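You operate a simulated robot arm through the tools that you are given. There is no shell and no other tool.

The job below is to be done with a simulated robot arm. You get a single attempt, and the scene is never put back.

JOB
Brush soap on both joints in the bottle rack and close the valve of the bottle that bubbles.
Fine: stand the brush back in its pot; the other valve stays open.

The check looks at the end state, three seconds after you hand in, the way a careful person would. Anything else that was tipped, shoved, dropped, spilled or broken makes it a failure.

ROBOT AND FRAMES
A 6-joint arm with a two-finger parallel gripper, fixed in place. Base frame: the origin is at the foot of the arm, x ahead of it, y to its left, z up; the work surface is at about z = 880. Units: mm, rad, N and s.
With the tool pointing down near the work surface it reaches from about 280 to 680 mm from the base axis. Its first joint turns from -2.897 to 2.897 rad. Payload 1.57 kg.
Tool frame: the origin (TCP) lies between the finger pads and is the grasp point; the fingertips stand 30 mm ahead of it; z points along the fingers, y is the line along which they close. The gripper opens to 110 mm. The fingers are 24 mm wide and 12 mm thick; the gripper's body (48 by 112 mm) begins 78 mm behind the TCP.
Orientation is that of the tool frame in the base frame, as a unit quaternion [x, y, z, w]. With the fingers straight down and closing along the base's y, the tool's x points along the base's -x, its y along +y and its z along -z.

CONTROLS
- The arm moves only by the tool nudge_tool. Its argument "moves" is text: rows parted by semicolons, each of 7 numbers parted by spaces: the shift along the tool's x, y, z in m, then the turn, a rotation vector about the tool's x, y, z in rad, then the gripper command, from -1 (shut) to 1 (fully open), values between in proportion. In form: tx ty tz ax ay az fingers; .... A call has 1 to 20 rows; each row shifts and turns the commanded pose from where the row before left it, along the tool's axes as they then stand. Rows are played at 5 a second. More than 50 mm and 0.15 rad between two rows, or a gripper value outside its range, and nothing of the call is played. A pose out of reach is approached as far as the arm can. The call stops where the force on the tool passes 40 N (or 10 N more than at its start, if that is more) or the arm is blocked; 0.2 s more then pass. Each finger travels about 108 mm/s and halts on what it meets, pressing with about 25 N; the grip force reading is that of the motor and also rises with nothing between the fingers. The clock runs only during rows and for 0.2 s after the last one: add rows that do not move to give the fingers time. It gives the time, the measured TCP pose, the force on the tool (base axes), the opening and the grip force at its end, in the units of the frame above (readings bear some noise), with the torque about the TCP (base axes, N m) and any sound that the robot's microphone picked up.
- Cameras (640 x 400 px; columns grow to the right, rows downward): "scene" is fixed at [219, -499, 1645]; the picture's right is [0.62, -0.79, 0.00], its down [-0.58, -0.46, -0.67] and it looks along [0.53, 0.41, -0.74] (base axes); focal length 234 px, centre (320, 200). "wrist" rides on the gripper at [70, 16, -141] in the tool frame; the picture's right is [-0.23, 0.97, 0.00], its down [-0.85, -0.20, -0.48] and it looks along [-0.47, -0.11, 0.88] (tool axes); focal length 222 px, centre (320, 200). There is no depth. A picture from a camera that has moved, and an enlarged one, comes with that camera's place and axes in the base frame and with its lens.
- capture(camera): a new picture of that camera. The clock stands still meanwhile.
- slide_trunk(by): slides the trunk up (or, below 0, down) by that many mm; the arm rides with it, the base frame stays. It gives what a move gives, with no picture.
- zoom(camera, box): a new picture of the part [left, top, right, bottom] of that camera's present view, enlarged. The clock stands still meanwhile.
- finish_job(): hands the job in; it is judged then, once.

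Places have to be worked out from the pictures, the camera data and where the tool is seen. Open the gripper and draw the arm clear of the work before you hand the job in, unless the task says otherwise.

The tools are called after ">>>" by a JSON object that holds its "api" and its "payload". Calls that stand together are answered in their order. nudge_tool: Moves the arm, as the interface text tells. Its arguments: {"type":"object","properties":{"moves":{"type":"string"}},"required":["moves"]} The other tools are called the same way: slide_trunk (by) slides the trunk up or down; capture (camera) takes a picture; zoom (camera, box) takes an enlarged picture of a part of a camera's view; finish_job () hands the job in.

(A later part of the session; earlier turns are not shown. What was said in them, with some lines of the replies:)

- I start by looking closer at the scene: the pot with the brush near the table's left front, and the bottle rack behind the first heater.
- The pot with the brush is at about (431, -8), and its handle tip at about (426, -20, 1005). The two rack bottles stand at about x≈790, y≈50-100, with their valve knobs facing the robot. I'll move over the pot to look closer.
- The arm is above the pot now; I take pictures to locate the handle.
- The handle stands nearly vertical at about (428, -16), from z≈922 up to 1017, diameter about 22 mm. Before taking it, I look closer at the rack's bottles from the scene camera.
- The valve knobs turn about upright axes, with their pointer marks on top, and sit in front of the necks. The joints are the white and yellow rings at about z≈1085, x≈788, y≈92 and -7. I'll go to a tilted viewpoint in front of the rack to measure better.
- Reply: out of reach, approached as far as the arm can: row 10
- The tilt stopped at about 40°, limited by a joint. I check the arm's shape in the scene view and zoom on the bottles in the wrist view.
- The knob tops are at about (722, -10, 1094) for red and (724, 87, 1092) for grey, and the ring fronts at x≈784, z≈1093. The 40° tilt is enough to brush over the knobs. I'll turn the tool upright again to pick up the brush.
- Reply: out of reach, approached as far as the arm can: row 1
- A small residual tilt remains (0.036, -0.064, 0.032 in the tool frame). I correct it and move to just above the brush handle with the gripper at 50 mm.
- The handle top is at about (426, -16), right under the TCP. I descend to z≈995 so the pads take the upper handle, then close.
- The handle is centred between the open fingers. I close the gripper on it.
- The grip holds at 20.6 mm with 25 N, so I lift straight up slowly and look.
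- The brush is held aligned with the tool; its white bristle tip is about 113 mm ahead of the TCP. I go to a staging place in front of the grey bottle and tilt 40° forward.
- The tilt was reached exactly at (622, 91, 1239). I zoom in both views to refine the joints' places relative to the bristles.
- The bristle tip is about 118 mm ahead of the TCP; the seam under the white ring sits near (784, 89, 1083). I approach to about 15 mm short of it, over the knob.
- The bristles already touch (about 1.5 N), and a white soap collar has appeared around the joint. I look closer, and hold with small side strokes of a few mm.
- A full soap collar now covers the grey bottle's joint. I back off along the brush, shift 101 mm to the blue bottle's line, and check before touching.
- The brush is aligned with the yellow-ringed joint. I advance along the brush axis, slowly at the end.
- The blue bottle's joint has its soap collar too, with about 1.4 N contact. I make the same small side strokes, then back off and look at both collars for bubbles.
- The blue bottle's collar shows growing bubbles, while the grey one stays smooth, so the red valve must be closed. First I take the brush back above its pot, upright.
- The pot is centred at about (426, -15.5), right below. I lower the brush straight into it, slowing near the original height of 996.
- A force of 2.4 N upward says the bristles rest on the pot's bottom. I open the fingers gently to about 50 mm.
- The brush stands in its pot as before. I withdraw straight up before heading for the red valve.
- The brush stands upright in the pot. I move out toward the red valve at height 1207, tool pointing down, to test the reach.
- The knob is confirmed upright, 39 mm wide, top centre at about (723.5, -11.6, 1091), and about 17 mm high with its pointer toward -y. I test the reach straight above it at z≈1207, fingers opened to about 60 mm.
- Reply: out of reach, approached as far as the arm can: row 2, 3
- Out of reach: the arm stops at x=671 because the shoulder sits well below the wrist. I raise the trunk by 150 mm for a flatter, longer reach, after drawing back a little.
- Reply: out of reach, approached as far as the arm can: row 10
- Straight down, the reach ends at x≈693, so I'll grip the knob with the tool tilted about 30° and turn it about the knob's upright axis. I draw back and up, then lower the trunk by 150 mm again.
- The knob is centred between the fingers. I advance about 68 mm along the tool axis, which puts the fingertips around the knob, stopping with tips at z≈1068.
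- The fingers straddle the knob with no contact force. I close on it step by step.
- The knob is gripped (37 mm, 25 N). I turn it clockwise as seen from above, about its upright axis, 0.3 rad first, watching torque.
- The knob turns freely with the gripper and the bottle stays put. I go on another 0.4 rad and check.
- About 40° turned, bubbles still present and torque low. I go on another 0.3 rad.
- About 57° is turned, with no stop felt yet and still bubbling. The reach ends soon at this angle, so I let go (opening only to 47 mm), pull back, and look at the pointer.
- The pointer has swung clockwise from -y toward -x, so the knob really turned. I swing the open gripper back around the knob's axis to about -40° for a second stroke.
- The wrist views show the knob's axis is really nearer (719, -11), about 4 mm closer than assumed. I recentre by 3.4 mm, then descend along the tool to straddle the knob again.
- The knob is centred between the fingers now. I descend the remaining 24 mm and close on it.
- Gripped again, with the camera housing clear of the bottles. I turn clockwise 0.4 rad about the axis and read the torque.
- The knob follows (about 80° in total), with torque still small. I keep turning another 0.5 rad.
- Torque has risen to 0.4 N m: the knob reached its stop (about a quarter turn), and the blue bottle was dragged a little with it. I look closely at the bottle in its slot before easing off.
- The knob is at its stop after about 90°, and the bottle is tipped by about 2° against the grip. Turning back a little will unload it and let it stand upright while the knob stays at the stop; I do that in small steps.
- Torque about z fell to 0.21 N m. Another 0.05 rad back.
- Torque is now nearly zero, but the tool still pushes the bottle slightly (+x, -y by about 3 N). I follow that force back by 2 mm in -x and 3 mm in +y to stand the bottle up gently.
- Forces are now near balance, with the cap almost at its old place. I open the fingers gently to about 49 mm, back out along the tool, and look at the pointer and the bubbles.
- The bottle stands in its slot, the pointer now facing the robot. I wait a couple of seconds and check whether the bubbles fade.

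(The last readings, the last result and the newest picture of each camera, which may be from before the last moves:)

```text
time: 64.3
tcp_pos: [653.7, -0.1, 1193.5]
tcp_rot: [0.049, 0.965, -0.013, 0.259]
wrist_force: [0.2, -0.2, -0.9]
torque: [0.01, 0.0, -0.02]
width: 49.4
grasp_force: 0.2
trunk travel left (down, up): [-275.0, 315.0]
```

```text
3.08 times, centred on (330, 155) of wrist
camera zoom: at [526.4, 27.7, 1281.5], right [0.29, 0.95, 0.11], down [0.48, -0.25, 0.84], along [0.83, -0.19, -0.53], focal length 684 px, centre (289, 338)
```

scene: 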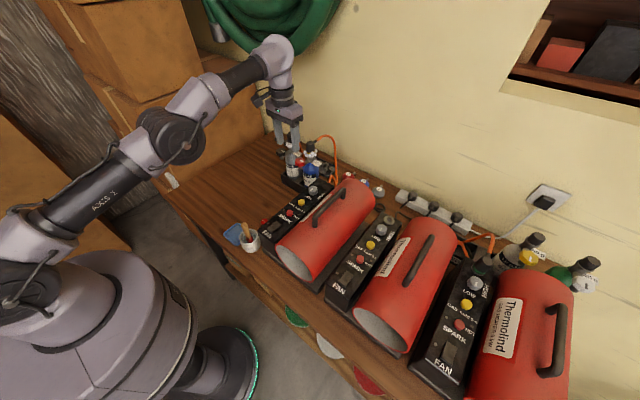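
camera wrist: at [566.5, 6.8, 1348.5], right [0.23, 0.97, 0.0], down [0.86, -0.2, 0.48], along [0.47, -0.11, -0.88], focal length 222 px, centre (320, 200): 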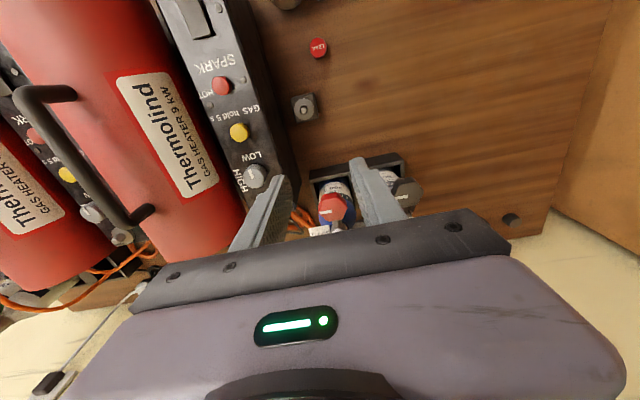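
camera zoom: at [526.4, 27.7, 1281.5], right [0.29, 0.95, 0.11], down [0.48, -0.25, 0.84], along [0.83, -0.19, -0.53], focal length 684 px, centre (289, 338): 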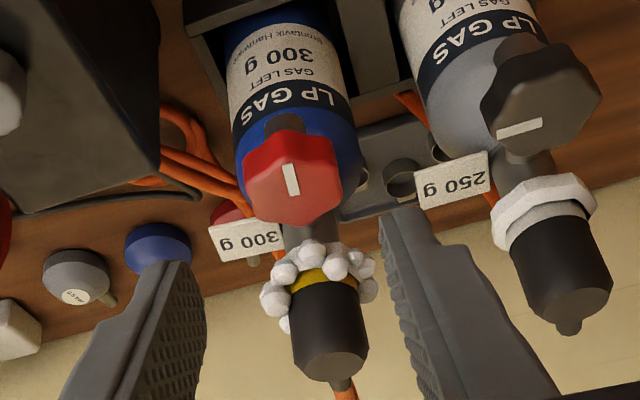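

The pointer now lies along the valve arm, about 93° from before relative to the bottle, yet the bubbles still show. I look closer at the bubbles and the knob.

>>> {"api": "zoom", "payload": {"camera": "scene", "box": [295, 138, 320, 163]}}

>>> {"api": "zoom", "payload": {"camera": "wrist", "box": [290, 120, 370, 190]}}

>>> {"api": "zoom", "payload": {"camera": "scene", "box": [280, 165, 330, 205]}}

```text
16.00 times, centred on (308, 150) of scene
camera zoom: at [219.0, -499.0, 1645.0], right [0.62, -0.79, 0.0], down [-0.58, -0.46, -0.67], along [0.53, 0.41, -0.74], focal length 3752 px, centre (520, 992)
```

zoom: 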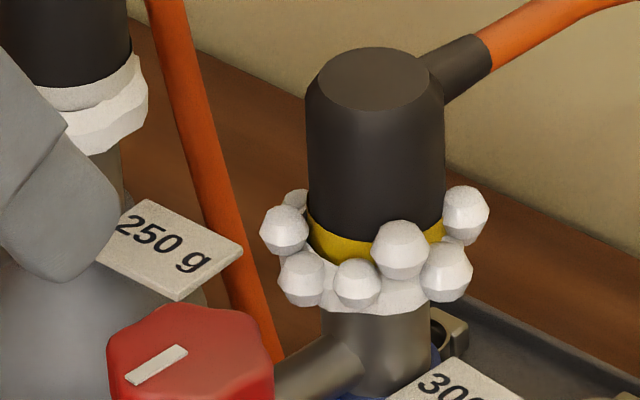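

```text
5.71 times, centred on (330, 155) of wrist
camera zoom: at [526.4, 27.7, 1281.5], right [0.29, 0.95, 0.11], down [0.48, -0.25, 0.84], along [0.83, -0.19, -0.53], focal length 1269 px, centre (263, 457)
```

zoom: 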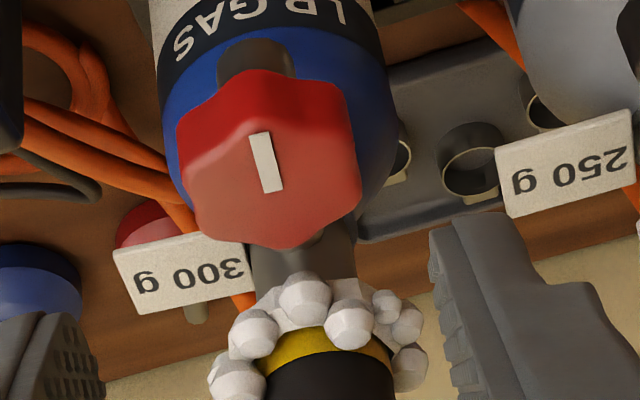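

```text
10.00 times, centred on (305, 185) of scene
camera zoom: at [219.0, -499.0, 1645.0], right [0.62, -0.79, 0.0], down [-0.58, -0.46, -0.67], along [0.53, 0.41, -0.74], focal length 2345 px, centre (470, 350)
```

zoom: 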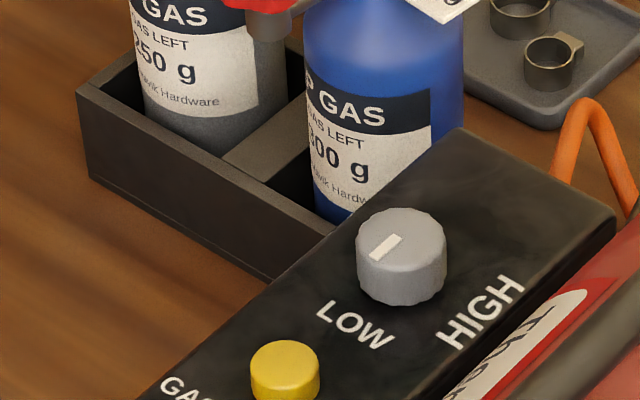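

>>> {"api": "zoom", "payload": {"camera": "scene", "box": [505, 225, 615, 305]}}

>>> {"api": "zoom", "payload": {"camera": "scene", "box": [575, 255, 605, 285]}}

>>> {"api": "zoom", "payload": {"camera": "scene", "box": [290, 152, 310, 172]}}

```text
5.00 times, centred on (560, 265) of scene
camera zoom: at [219.0, -499.0, 1645.0], right [0.62, -0.79, 0.0], down [-0.58, -0.46, -0.67], along [0.53, 0.41, -0.74], focal length 1172 px, centre (-880, -125)
```

zoom: 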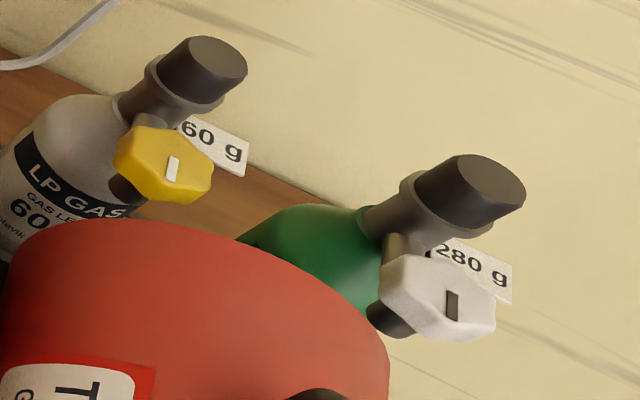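

```text
13.33 times, centred on (590, 270) of scene
camera zoom: at [219.0, -499.0, 1645.0], right [0.62, -0.79, 0.0], down [-0.58, -0.46, -0.67], along [0.53, 0.41, -0.74], focal length 3126 px, centre (-3280, -733)
```

zoom: 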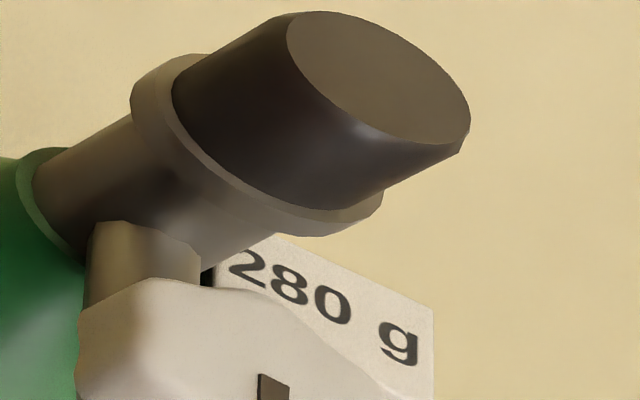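

```text
16.00 times, centred on (300, 162) of scene
camera zoom: at [219.0, -499.0, 1645.0], right [0.62, -0.79, 0.0], down [-0.58, -0.46, -0.67], along [0.53, 0.41, -0.74], focal length 3752 px, centre (640, 808)
```

zoom: 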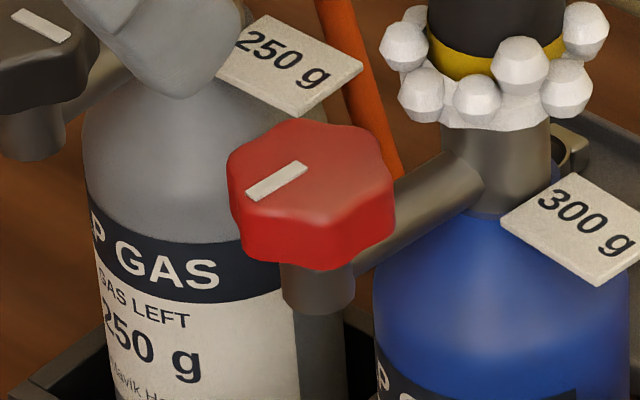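

The capped spare bottles have their pointers along the valve arm (closed), and the red one now lies the same way. I'll take the same top view as before turning, to measure knob and bottle precisely.

>>> {"api": "nudge_tool", "payload": {"moves": "0 0 -0.02 -0.05 0 -0.0866 -0.1; 0 0 -0.02 0 0.1309 0 -0.1; 0 0 0 0 0.1309 0 -0.1; 0 0 0 0 0.1309 0 -0.1; 0 0 0 0 0.1309 0 -0.1; 0 0 0 0 0 0 -0.1"}}

```text
time: 65.7
tcp_pos: [634.4, 1.3, 1228.3]
tcp_rot: [0.0, 1.0, 0.001, 0.0]
wrist_force: [-0.5, 0.2, 0.2]
torque: [0.03, -0.01, -0.03]
width: 49.6
grasp_force: 0.1
trunk travel left (down, up): [-275.0, 315.0]
```

>>> {"api": "nudge_tool", "payload": {"moves": "-0.0018 -0.0108 0.0209 0 0 0 -0.1; 0 0 0 0 0 0 -0.1; 0 0 0 0 0 0 -0.1"}}

>>> {"api": "zoom", "payload": {"camera": "wrist", "box": [305, 180, 365, 230]}}

>>> {"api": "zoom", "payload": {"camera": "wrist", "box": [280, 150, 440, 250]}}

>>> {"api": "zoom", "payload": {"camera": "scene", "box": [283, 125, 323, 165]}}

```text
time: 66.5
tcp_pos: [637.6, -9.8, 1207.5]
tcp_rot: [0.0, 1.0, 0.0, 0.0]
wrist_force: [-0.7, -0.1, 0.3]
torque: [-0.01, 0.02, 0.0]
width: 49.5
grasp_force: 0.1
trunk travel left (down, up): [-275.0, 315.0]
```

```text
8.00 times, centred on (335, 205) of wrist
camera zoom: at [568.8, 4.8, 1348.7], right [0.23, 0.97, 0.0], down [0.86, -0.2, 0.48], along [0.47, -0.11, -0.88], focal length 1777 px, centre (200, 160)
```

zoom: 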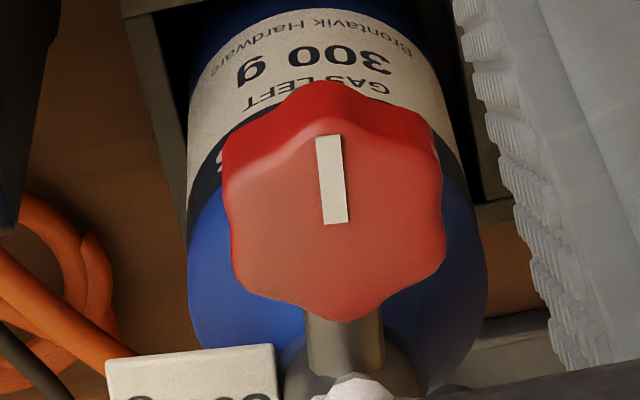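

```text
4.00 times, centred on (360, 200) of wrist
camera zoom: at [568.8, 4.8, 1348.7], right [0.23, 0.97, 0.0], down [0.86, -0.2, 0.48], along [0.47, -0.11, -0.88], focal length 888 px, centre (160, 200)
```

zoom: 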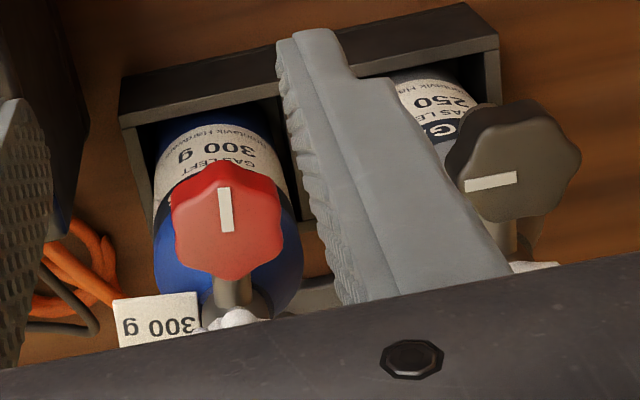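

```text
10.00 times, centred on (303, 145) of scene
camera zoom: at [219.0, -499.0, 1645.0], right [0.62, -0.79, 0.0], down [-0.58, -0.46, -0.67], along [0.53, 0.41, -0.74], focal length 2345 px, centre (490, 750)
```

zoom: 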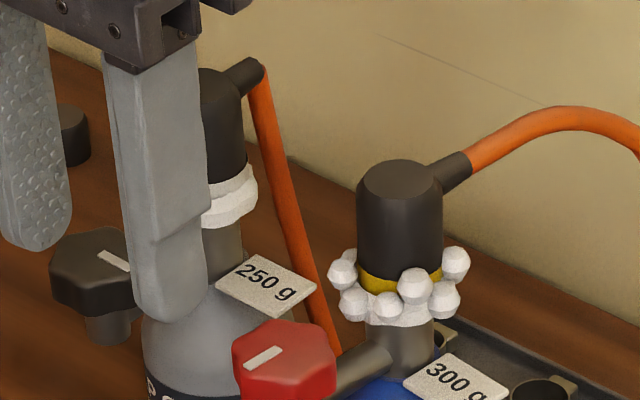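

Relative to the bottle the knob has turned about 89-90°: its pointer lies along the arm like the closed spare bottles, and the bottle itself only turned about 6° in its slot. I wait 3 s and check whether the bubbles change.

>>> {"api": "nudge_tool", "payload": {"moves": "0.03 0 0 0 0 0 -0.1; 0 0 0 0 0 0 -0.1; 0 0 0 0 0 0 -0.1; 0 0 0 0 0 0 -0.1; 0 0 0 0 0 0 -0.1; 0 0 0 0 0 0 -0.1; 0 0 0 0 0 0 -0.1; 0 0 0 0 0 0 -0.1; 0 0 0 0 0 0 -0.1; 0 0 0 0 0 0 -0.1; 0 0 0 0 0 0 -0.1; 0 0 0 0 0 0 -0.1; 0 0 0 0 0 0 -0.1; 0 0 0 0 0 0 -0.1; 0 0 0 0 0 0 -0.1"}}

>>> {"api": "zoom", "payload": {"camera": "scene", "box": [283, 125, 323, 165]}}

>>> {"api": "capture", "payload": {"camera": "scene"}}

```text
time: 69.7
tcp_pos: [607.4, -9.1, 1206.5]
tcp_rot: [0.0, 1.0, -0.001, 0.0]
wrist_force: [-1.2, -0.1, 0.7]
torque: [0.02, -0.02, 0.01]
width: 49.7
grasp_force: 0.1
trunk travel left (down, up): [-275.0, 315.0]
```

```text
10.00 times, centred on (303, 145) of scene
camera zoom: at [219.0, -499.0, 1645.0], right [0.62, -0.79, 0.0], down [-0.58, -0.46, -0.67], along [0.53, 0.41, -0.74], focal length 2345 px, centre (490, 750)
```

zoom: 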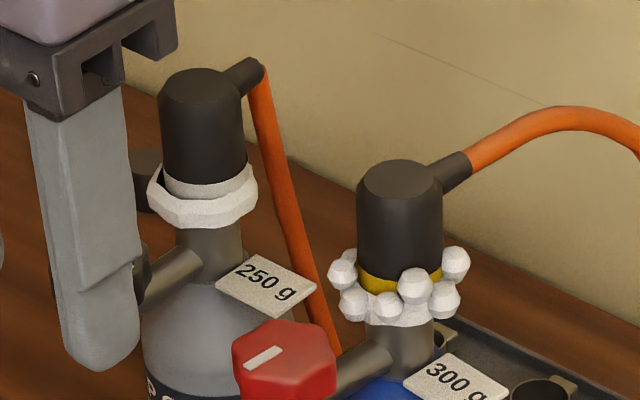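

```text
taken
```

scene: 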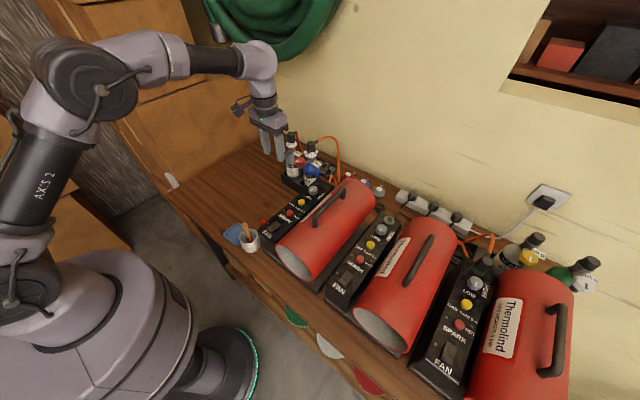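

The bubble foam has not changed, which may just be how it looks once blown. To be sure the valve is fully shut I'll regrip the knob lightly and feel for the stop with a small, limited clockwise turn.

>>> {"api": "nudge_tool", "payload": {"moves": "0 0 0 0 -0.1309 0 -0.1; 0 0 0 0 -0.1309 0 -0.1; 0 0 0 0 -0.1309 0 -0.1; 0 0 0 0 -0.1309 0 -0.1; -0.0115 0 0.027 0 0 0 -0.05; -0.0115 0 0.027 0 0 0 -0.05; -0.0115 0 0.027 0 0 0 -0.05; 0 0 0 0 0 0 -0.05"}}

>>> {"api": "zoom", "payload": {"camera": "wrist", "box": [240, 90, 400, 220]}}

```text
time: 71.5
tcp_pos: [677.4, -9.2, 1154.9]
tcp_rot: [0.0, 0.966, 0.001, 0.259]
wrist_force: [0.4, 0.4, 0.2]
torque: [-0.03, 0.0, 0.03]
width: 52.4
grasp_force: 0.1
trunk travel left (down, up): [-275.0, 315.0]
```

```text
3.08 times, centred on (320, 155) of wrist
camera zoom: at [546.7, 5.7, 1243.0], right [0.2, 0.97, 0.11], down [0.5, -0.2, 0.84], along [0.84, -0.11, -0.53], focal length 684 px, centre (320, 338)
```

zoom: 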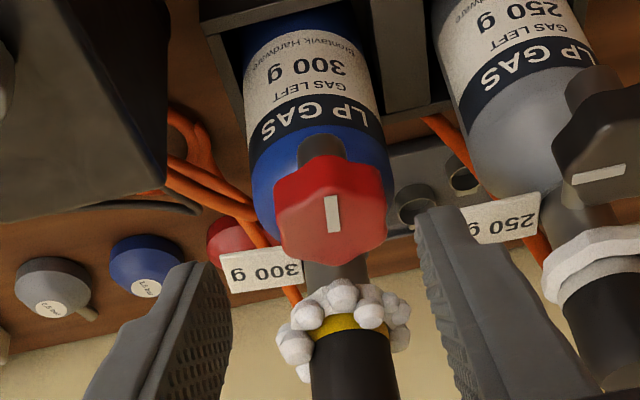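

The knob is 1.5-2 mm to the +y side; I recentre and descend 58 mm to straddle it.

>>> {"api": "nudge_tool", "payload": {"moves": "0 0.0015 0.02 0 0 0 -0.07; 0 0 0.018 0 0 0 -0.07; 0 0 0.012 0 0 0 -0.07; 0 0 0.008 0 0 0 -0.07; 0 0 0 0 0 0 -0.07"}}

>>> {"api": "zoom", "payload": {"camera": "wrist", "box": [240, 90, 400, 220]}}

```text
time: 72.7
tcp_pos: [706.4, -9.2, 1103.8]
tcp_rot: [0.0, 0.966, 0.001, 0.259]
wrist_force: [-0.2, -0.2, 1.0]
torque: [-0.01, 0.03, -0.03]
width: 51.0
grasp_force: 0.1
trunk travel left (down, up): [-275.0, 315.0]
```

```text
3.08 times, centred on (320, 155) of wrist
camera zoom: at [576.0, 6.7, 1191.5], right [0.2, 0.97, 0.11], down [0.5, -0.2, 0.84], along [0.84, -0.11, -0.53], focal length 684 px, centre (320, 338)
```

zoom: 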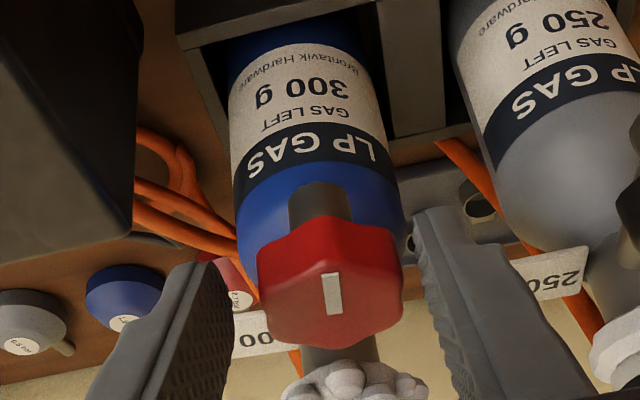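

Centred and free of contact. I close on the knob and then turn just 0.05 rad clockwise, reading torque before and after.

>>> {"api": "nudge_tool", "payload": {"moves": "0 0.0005 0 0 0 0 -0.2; 0 0 0 0 0 0 -0.28; 0 0 0 0 0 0 -1; 0 0 0 0 0 0 -1; 0 0 0 0 0 0 -1"}}

>>> {"api": "nudge_tool", "payload": {"moves": "0 0.00027 0 0.0125 0 0.02165 -1; 0 0.00027 0 0.0125 0 0.02165 -1; 0 0 0 0 0 0 -1"}}

>>> {"api": "zoom", "payload": {"camera": "scene", "box": [283, 125, 323, 165]}}

```text
time: 73.9
tcp_pos: [706.0, -7.0, 1103.0]
tcp_rot: [-0.001, 0.966, 0.001, 0.259]
wrist_force: [-1.6, 1.2, -0.3]
torque: [0.23, -0.07, 0.16]
width: 37.1
grasp_force: 25.2
trunk travel left (down, up): [-275.0, 315.0]
```

```text
time: 74.7
tcp_pos: [705.8, -8.5, 1104.6]
tcp_rot: [0.024, 0.966, -0.006, 0.258]
wrist_force: [0.6, 3.3, 0.3]
torque: [0.27, -0.33, 0.26]
width: 37.1
grasp_force: 25.1
trunk travel left (down, up): [-275.0, 315.0]
```

```text
10.00 times, centred on (303, 145) of scene
camera zoom: at [219.0, -499.0, 1645.0], right [0.62, -0.79, 0.0], down [-0.58, -0.46, -0.67], along [0.53, 0.41, -0.74], focal length 2345 px, centre (490, 750)
```

zoom: 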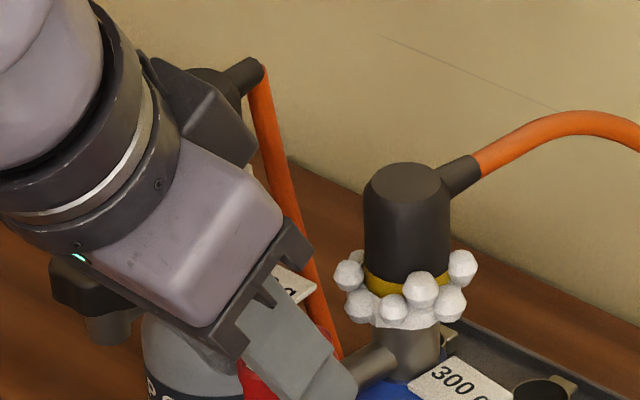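

Torque rises at once (0.16 to 0.26 N m) and the bottle begins to follow, so the knob sits firmly at its closed stop. I unload it by turning back slightly before letting go.

>>> {"api": "nudge_tool", "payload": {"moves": "0 -0.00027 0 -0.0125 0 -0.02165 -1; 0 -0.00027 0 -0.0125 0 -0.02165 -1; 0 0 0 0 0 0 -1"}}

```text
time: 75.5
tcp_pos: [706.2, -8.4, 1103.5]
tcp_rot: [0.0, 0.966, 0.0, 0.257]
wrist_force: [-2.7, 2.2, 0.3]
torque: [0.02, 0.28, 0.01]
width: 37.3
grasp_force: 25.1
trunk travel left (down, up): [-275.0, 315.0]
```

Torque is back to about zero; a small push remains (+x, -y), so I shift 1 mm back and 1.5 mm to +y, then open gently and back out.

>>> {"api": "nudge_tool", "payload": {"moves": "0.0009 0.0015 -0.0005 0 0 0 -1; 0 0 0 0 0 0 -1"}}

>>> {"api": "nudge_tool", "payload": {"moves": "0 0 0 0 0 0 -0.29; 0 0 0 0 0 0 -0.24; 0 0 0 0 0 0 -0.16; 0 0 0 0 0 0 -0.1; 0 0 0 0 0 0 -0.1; 0 0 -0.01 0 0 0 -0.1; 0 0 -0.015 0 0 0 -0.1; 0 0 -0.025 0 0 0 -0.1; 0 0 -0.03 0 0 0 -0.1; 0 0 0 0 0 0 -0.1"}}

>>> {"api": "zoom", "payload": {"camera": "scene", "box": [280, 130, 330, 180]}}

>>> {"api": "zoom", "payload": {"camera": "wrist", "box": [240, 60, 420, 210]}}

```text
time: 76.1
tcp_pos: [704.5, -6.4, 1102.9]
tcp_rot: [0.0, 0.966, 0.0, 0.259]
wrist_force: [-0.6, 0.3, -0.2]
torque: [-0.04, -0.15, 0.0]
width: 37.0
grasp_force: 25.1
trunk travel left (down, up): [-275.0, 315.0]
```

```text
time: 78.3
tcp_pos: [664.6, -6.1, 1173.1]
tcp_rot: [0.0, 0.966, 0.001, 0.259]
wrist_force: [0.4, 0.2, 0.3]
torque: [-0.03, 0.0, -0.02]
width: 49.3
grasp_force: 0.0
trunk travel left (down, up): [-275.0, 315.0]
```

```text
8.00 times, centred on (305, 155) of scene
camera zoom: at [219.0, -499.0, 1645.0], right [0.62, -0.79, 0.0], down [-0.58, -0.46, -0.67], along [0.53, 0.41, -0.74], focal length 1876 px, centre (440, 560)
```

zoom: 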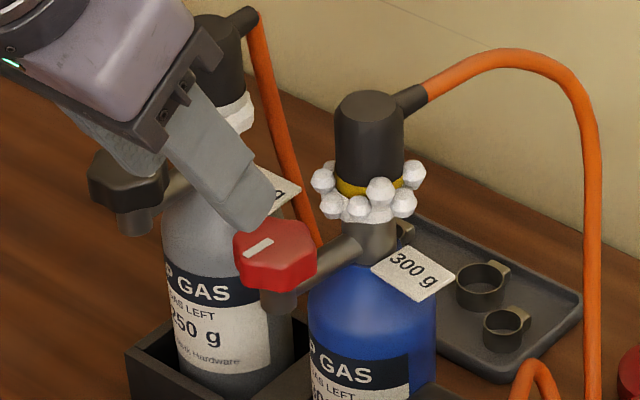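

```text
2.67 times, centred on (330, 135) of wrist
camera zoom: at [535.6, 8.3, 1261.5], right [0.2, 0.97, 0.11], down [0.5, -0.2, 0.84], along [0.84, -0.11, -0.53], focal length 592 px, centre (293, 373)
```

zoom: 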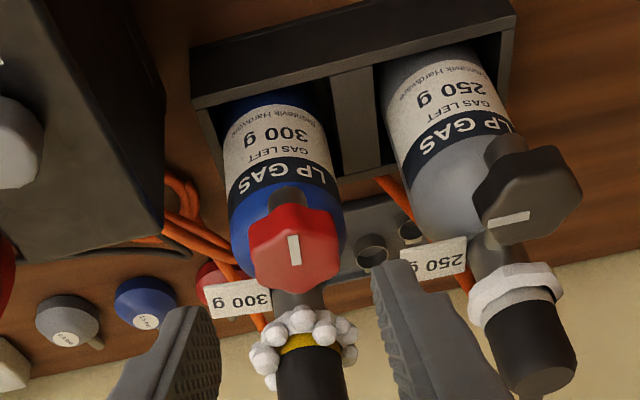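

The blue bottle stands upright with its pointer along the arm; the grey valve is untouched and still open. I withdraw, bring the tool upright, and go to a clear position with the gripper open.

>>> {"api": "nudge_tool", "payload": {"moves": "0 0 -0.04 0 0 0 -0.1; 0 0 -0.04 0 0 0 -0.1; 0 0 -0.02 0 0.1309 0 -0.1; 0 0 0 0 0.1309 0 -0.1; 0 0 0 0 0.1309 0 -0.1; 0 0 0 0 0.1309 0 -0.1; 0.02 0.035 -0.015 0 0 0 0.2; 0.02 0.035 -0.015 0 0 0 0.5; 0.02 0.035 -0.015 0 0 0 0.8; 0.02 0.035 -0.015 0 0 0 1; 0.02 0.035 -0.015 0 0 0 1; 0 0 0 0 0 0 1; 0 0 0 0 0 0 1"}}

>>> {"api": "capture", "payload": {"camera": "scene"}}

>>> {"api": "zoom", "payload": {"camera": "scene", "box": [220, 110, 400, 260]}}

>>> {"api": "capture", "payload": {"camera": "wrist"}}

```text
time: 81.1
tcp_pos: [514.7, 169.1, 1335.2]
tcp_rot: [0.0, 1.0, 0.0, 0.0]
wrist_force: [-0.6, 0.1, 0.4]
torque: [-0.01, 0.01, -0.01]
width: 109.9
grasp_force: 0.1
trunk travel left (down, up): [-275.0, 315.0]
```

```text
taken
```

scene: 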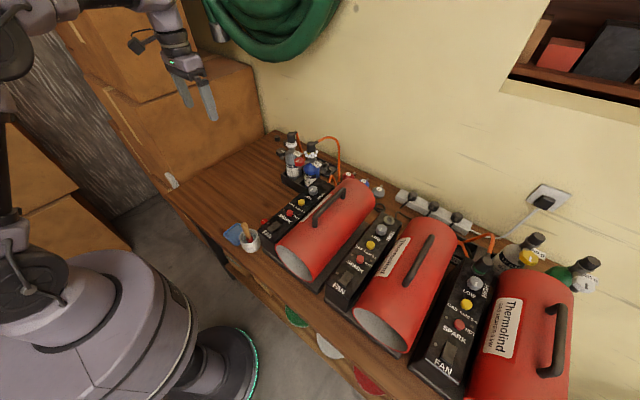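

```text
2.67 times, centred on (310, 185) of scene
camera zoom: at [219.0, -499.0, 1645.0], right [0.62, -0.79, 0.0], down [-0.58, -0.46, -0.67], along [0.53, 0.41, -0.74], focal length 625 px, centre (347, 240)
```

zoom: 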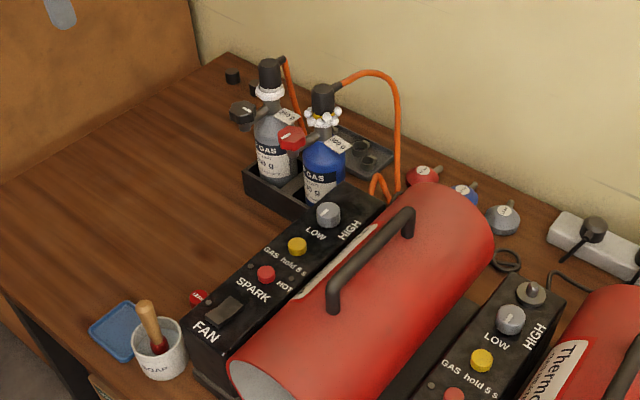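

```text
taken
camera wrist: at [445.8, 184.2, 1476.8], right [0.23, 0.97, 0.0], down [0.86, -0.2, 0.48], along [0.47, -0.11, -0.88], focal length 222 px, centre (320, 200)
```

wrist: 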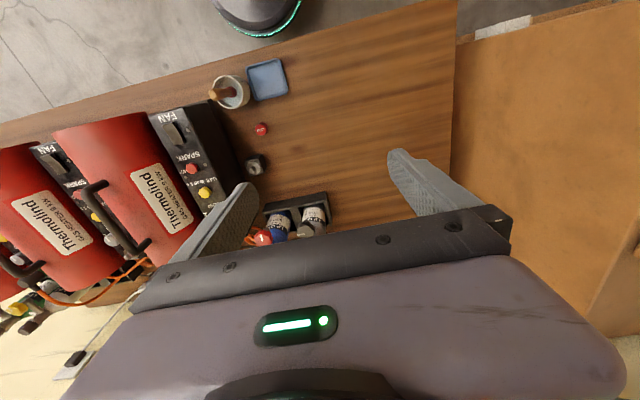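

Both joints are soaped, the red valve of the bubbling blue bottle is at its closed stop, and the grey valve is still open. The brush stands in its pot, and nothing else appears moved. The arm is clear with the gripper open, so I hand in.

>>> {"api": "finish_job", "payload": {}}

```text
The job is handed in.
```

I brushed soap on both joints in the bottle rack. The blue 300 g bottle was the one that bubbled, and I closed its red valve.

- **Closed valve:** The red knob turned about a quarter turn clockwise and came up against a firm stop. Its pointer now lies along the valve arm, like on the two capped spare bottles. The bubbles on that joint were still showing when I handed in, so I judged it closed by the stop and the pointer, not by the bubbles fading.
- **Blue bottle moved slightly:** When the knob reached its stop, the bottle was dragged a little. It stands upright in its slot but is turned by about 6°, and its top has shifted by about 5 mm.
- **Other valve:** I did not touch the grey 250 g bottle's valve. It is still open, and its joint showed no bubbles.
- **Brush:** It is standing upright in the soap pot again.
- **Everything else:** Nothing else on the bench looks moved. The gripper is open and the arm is clear of the work.
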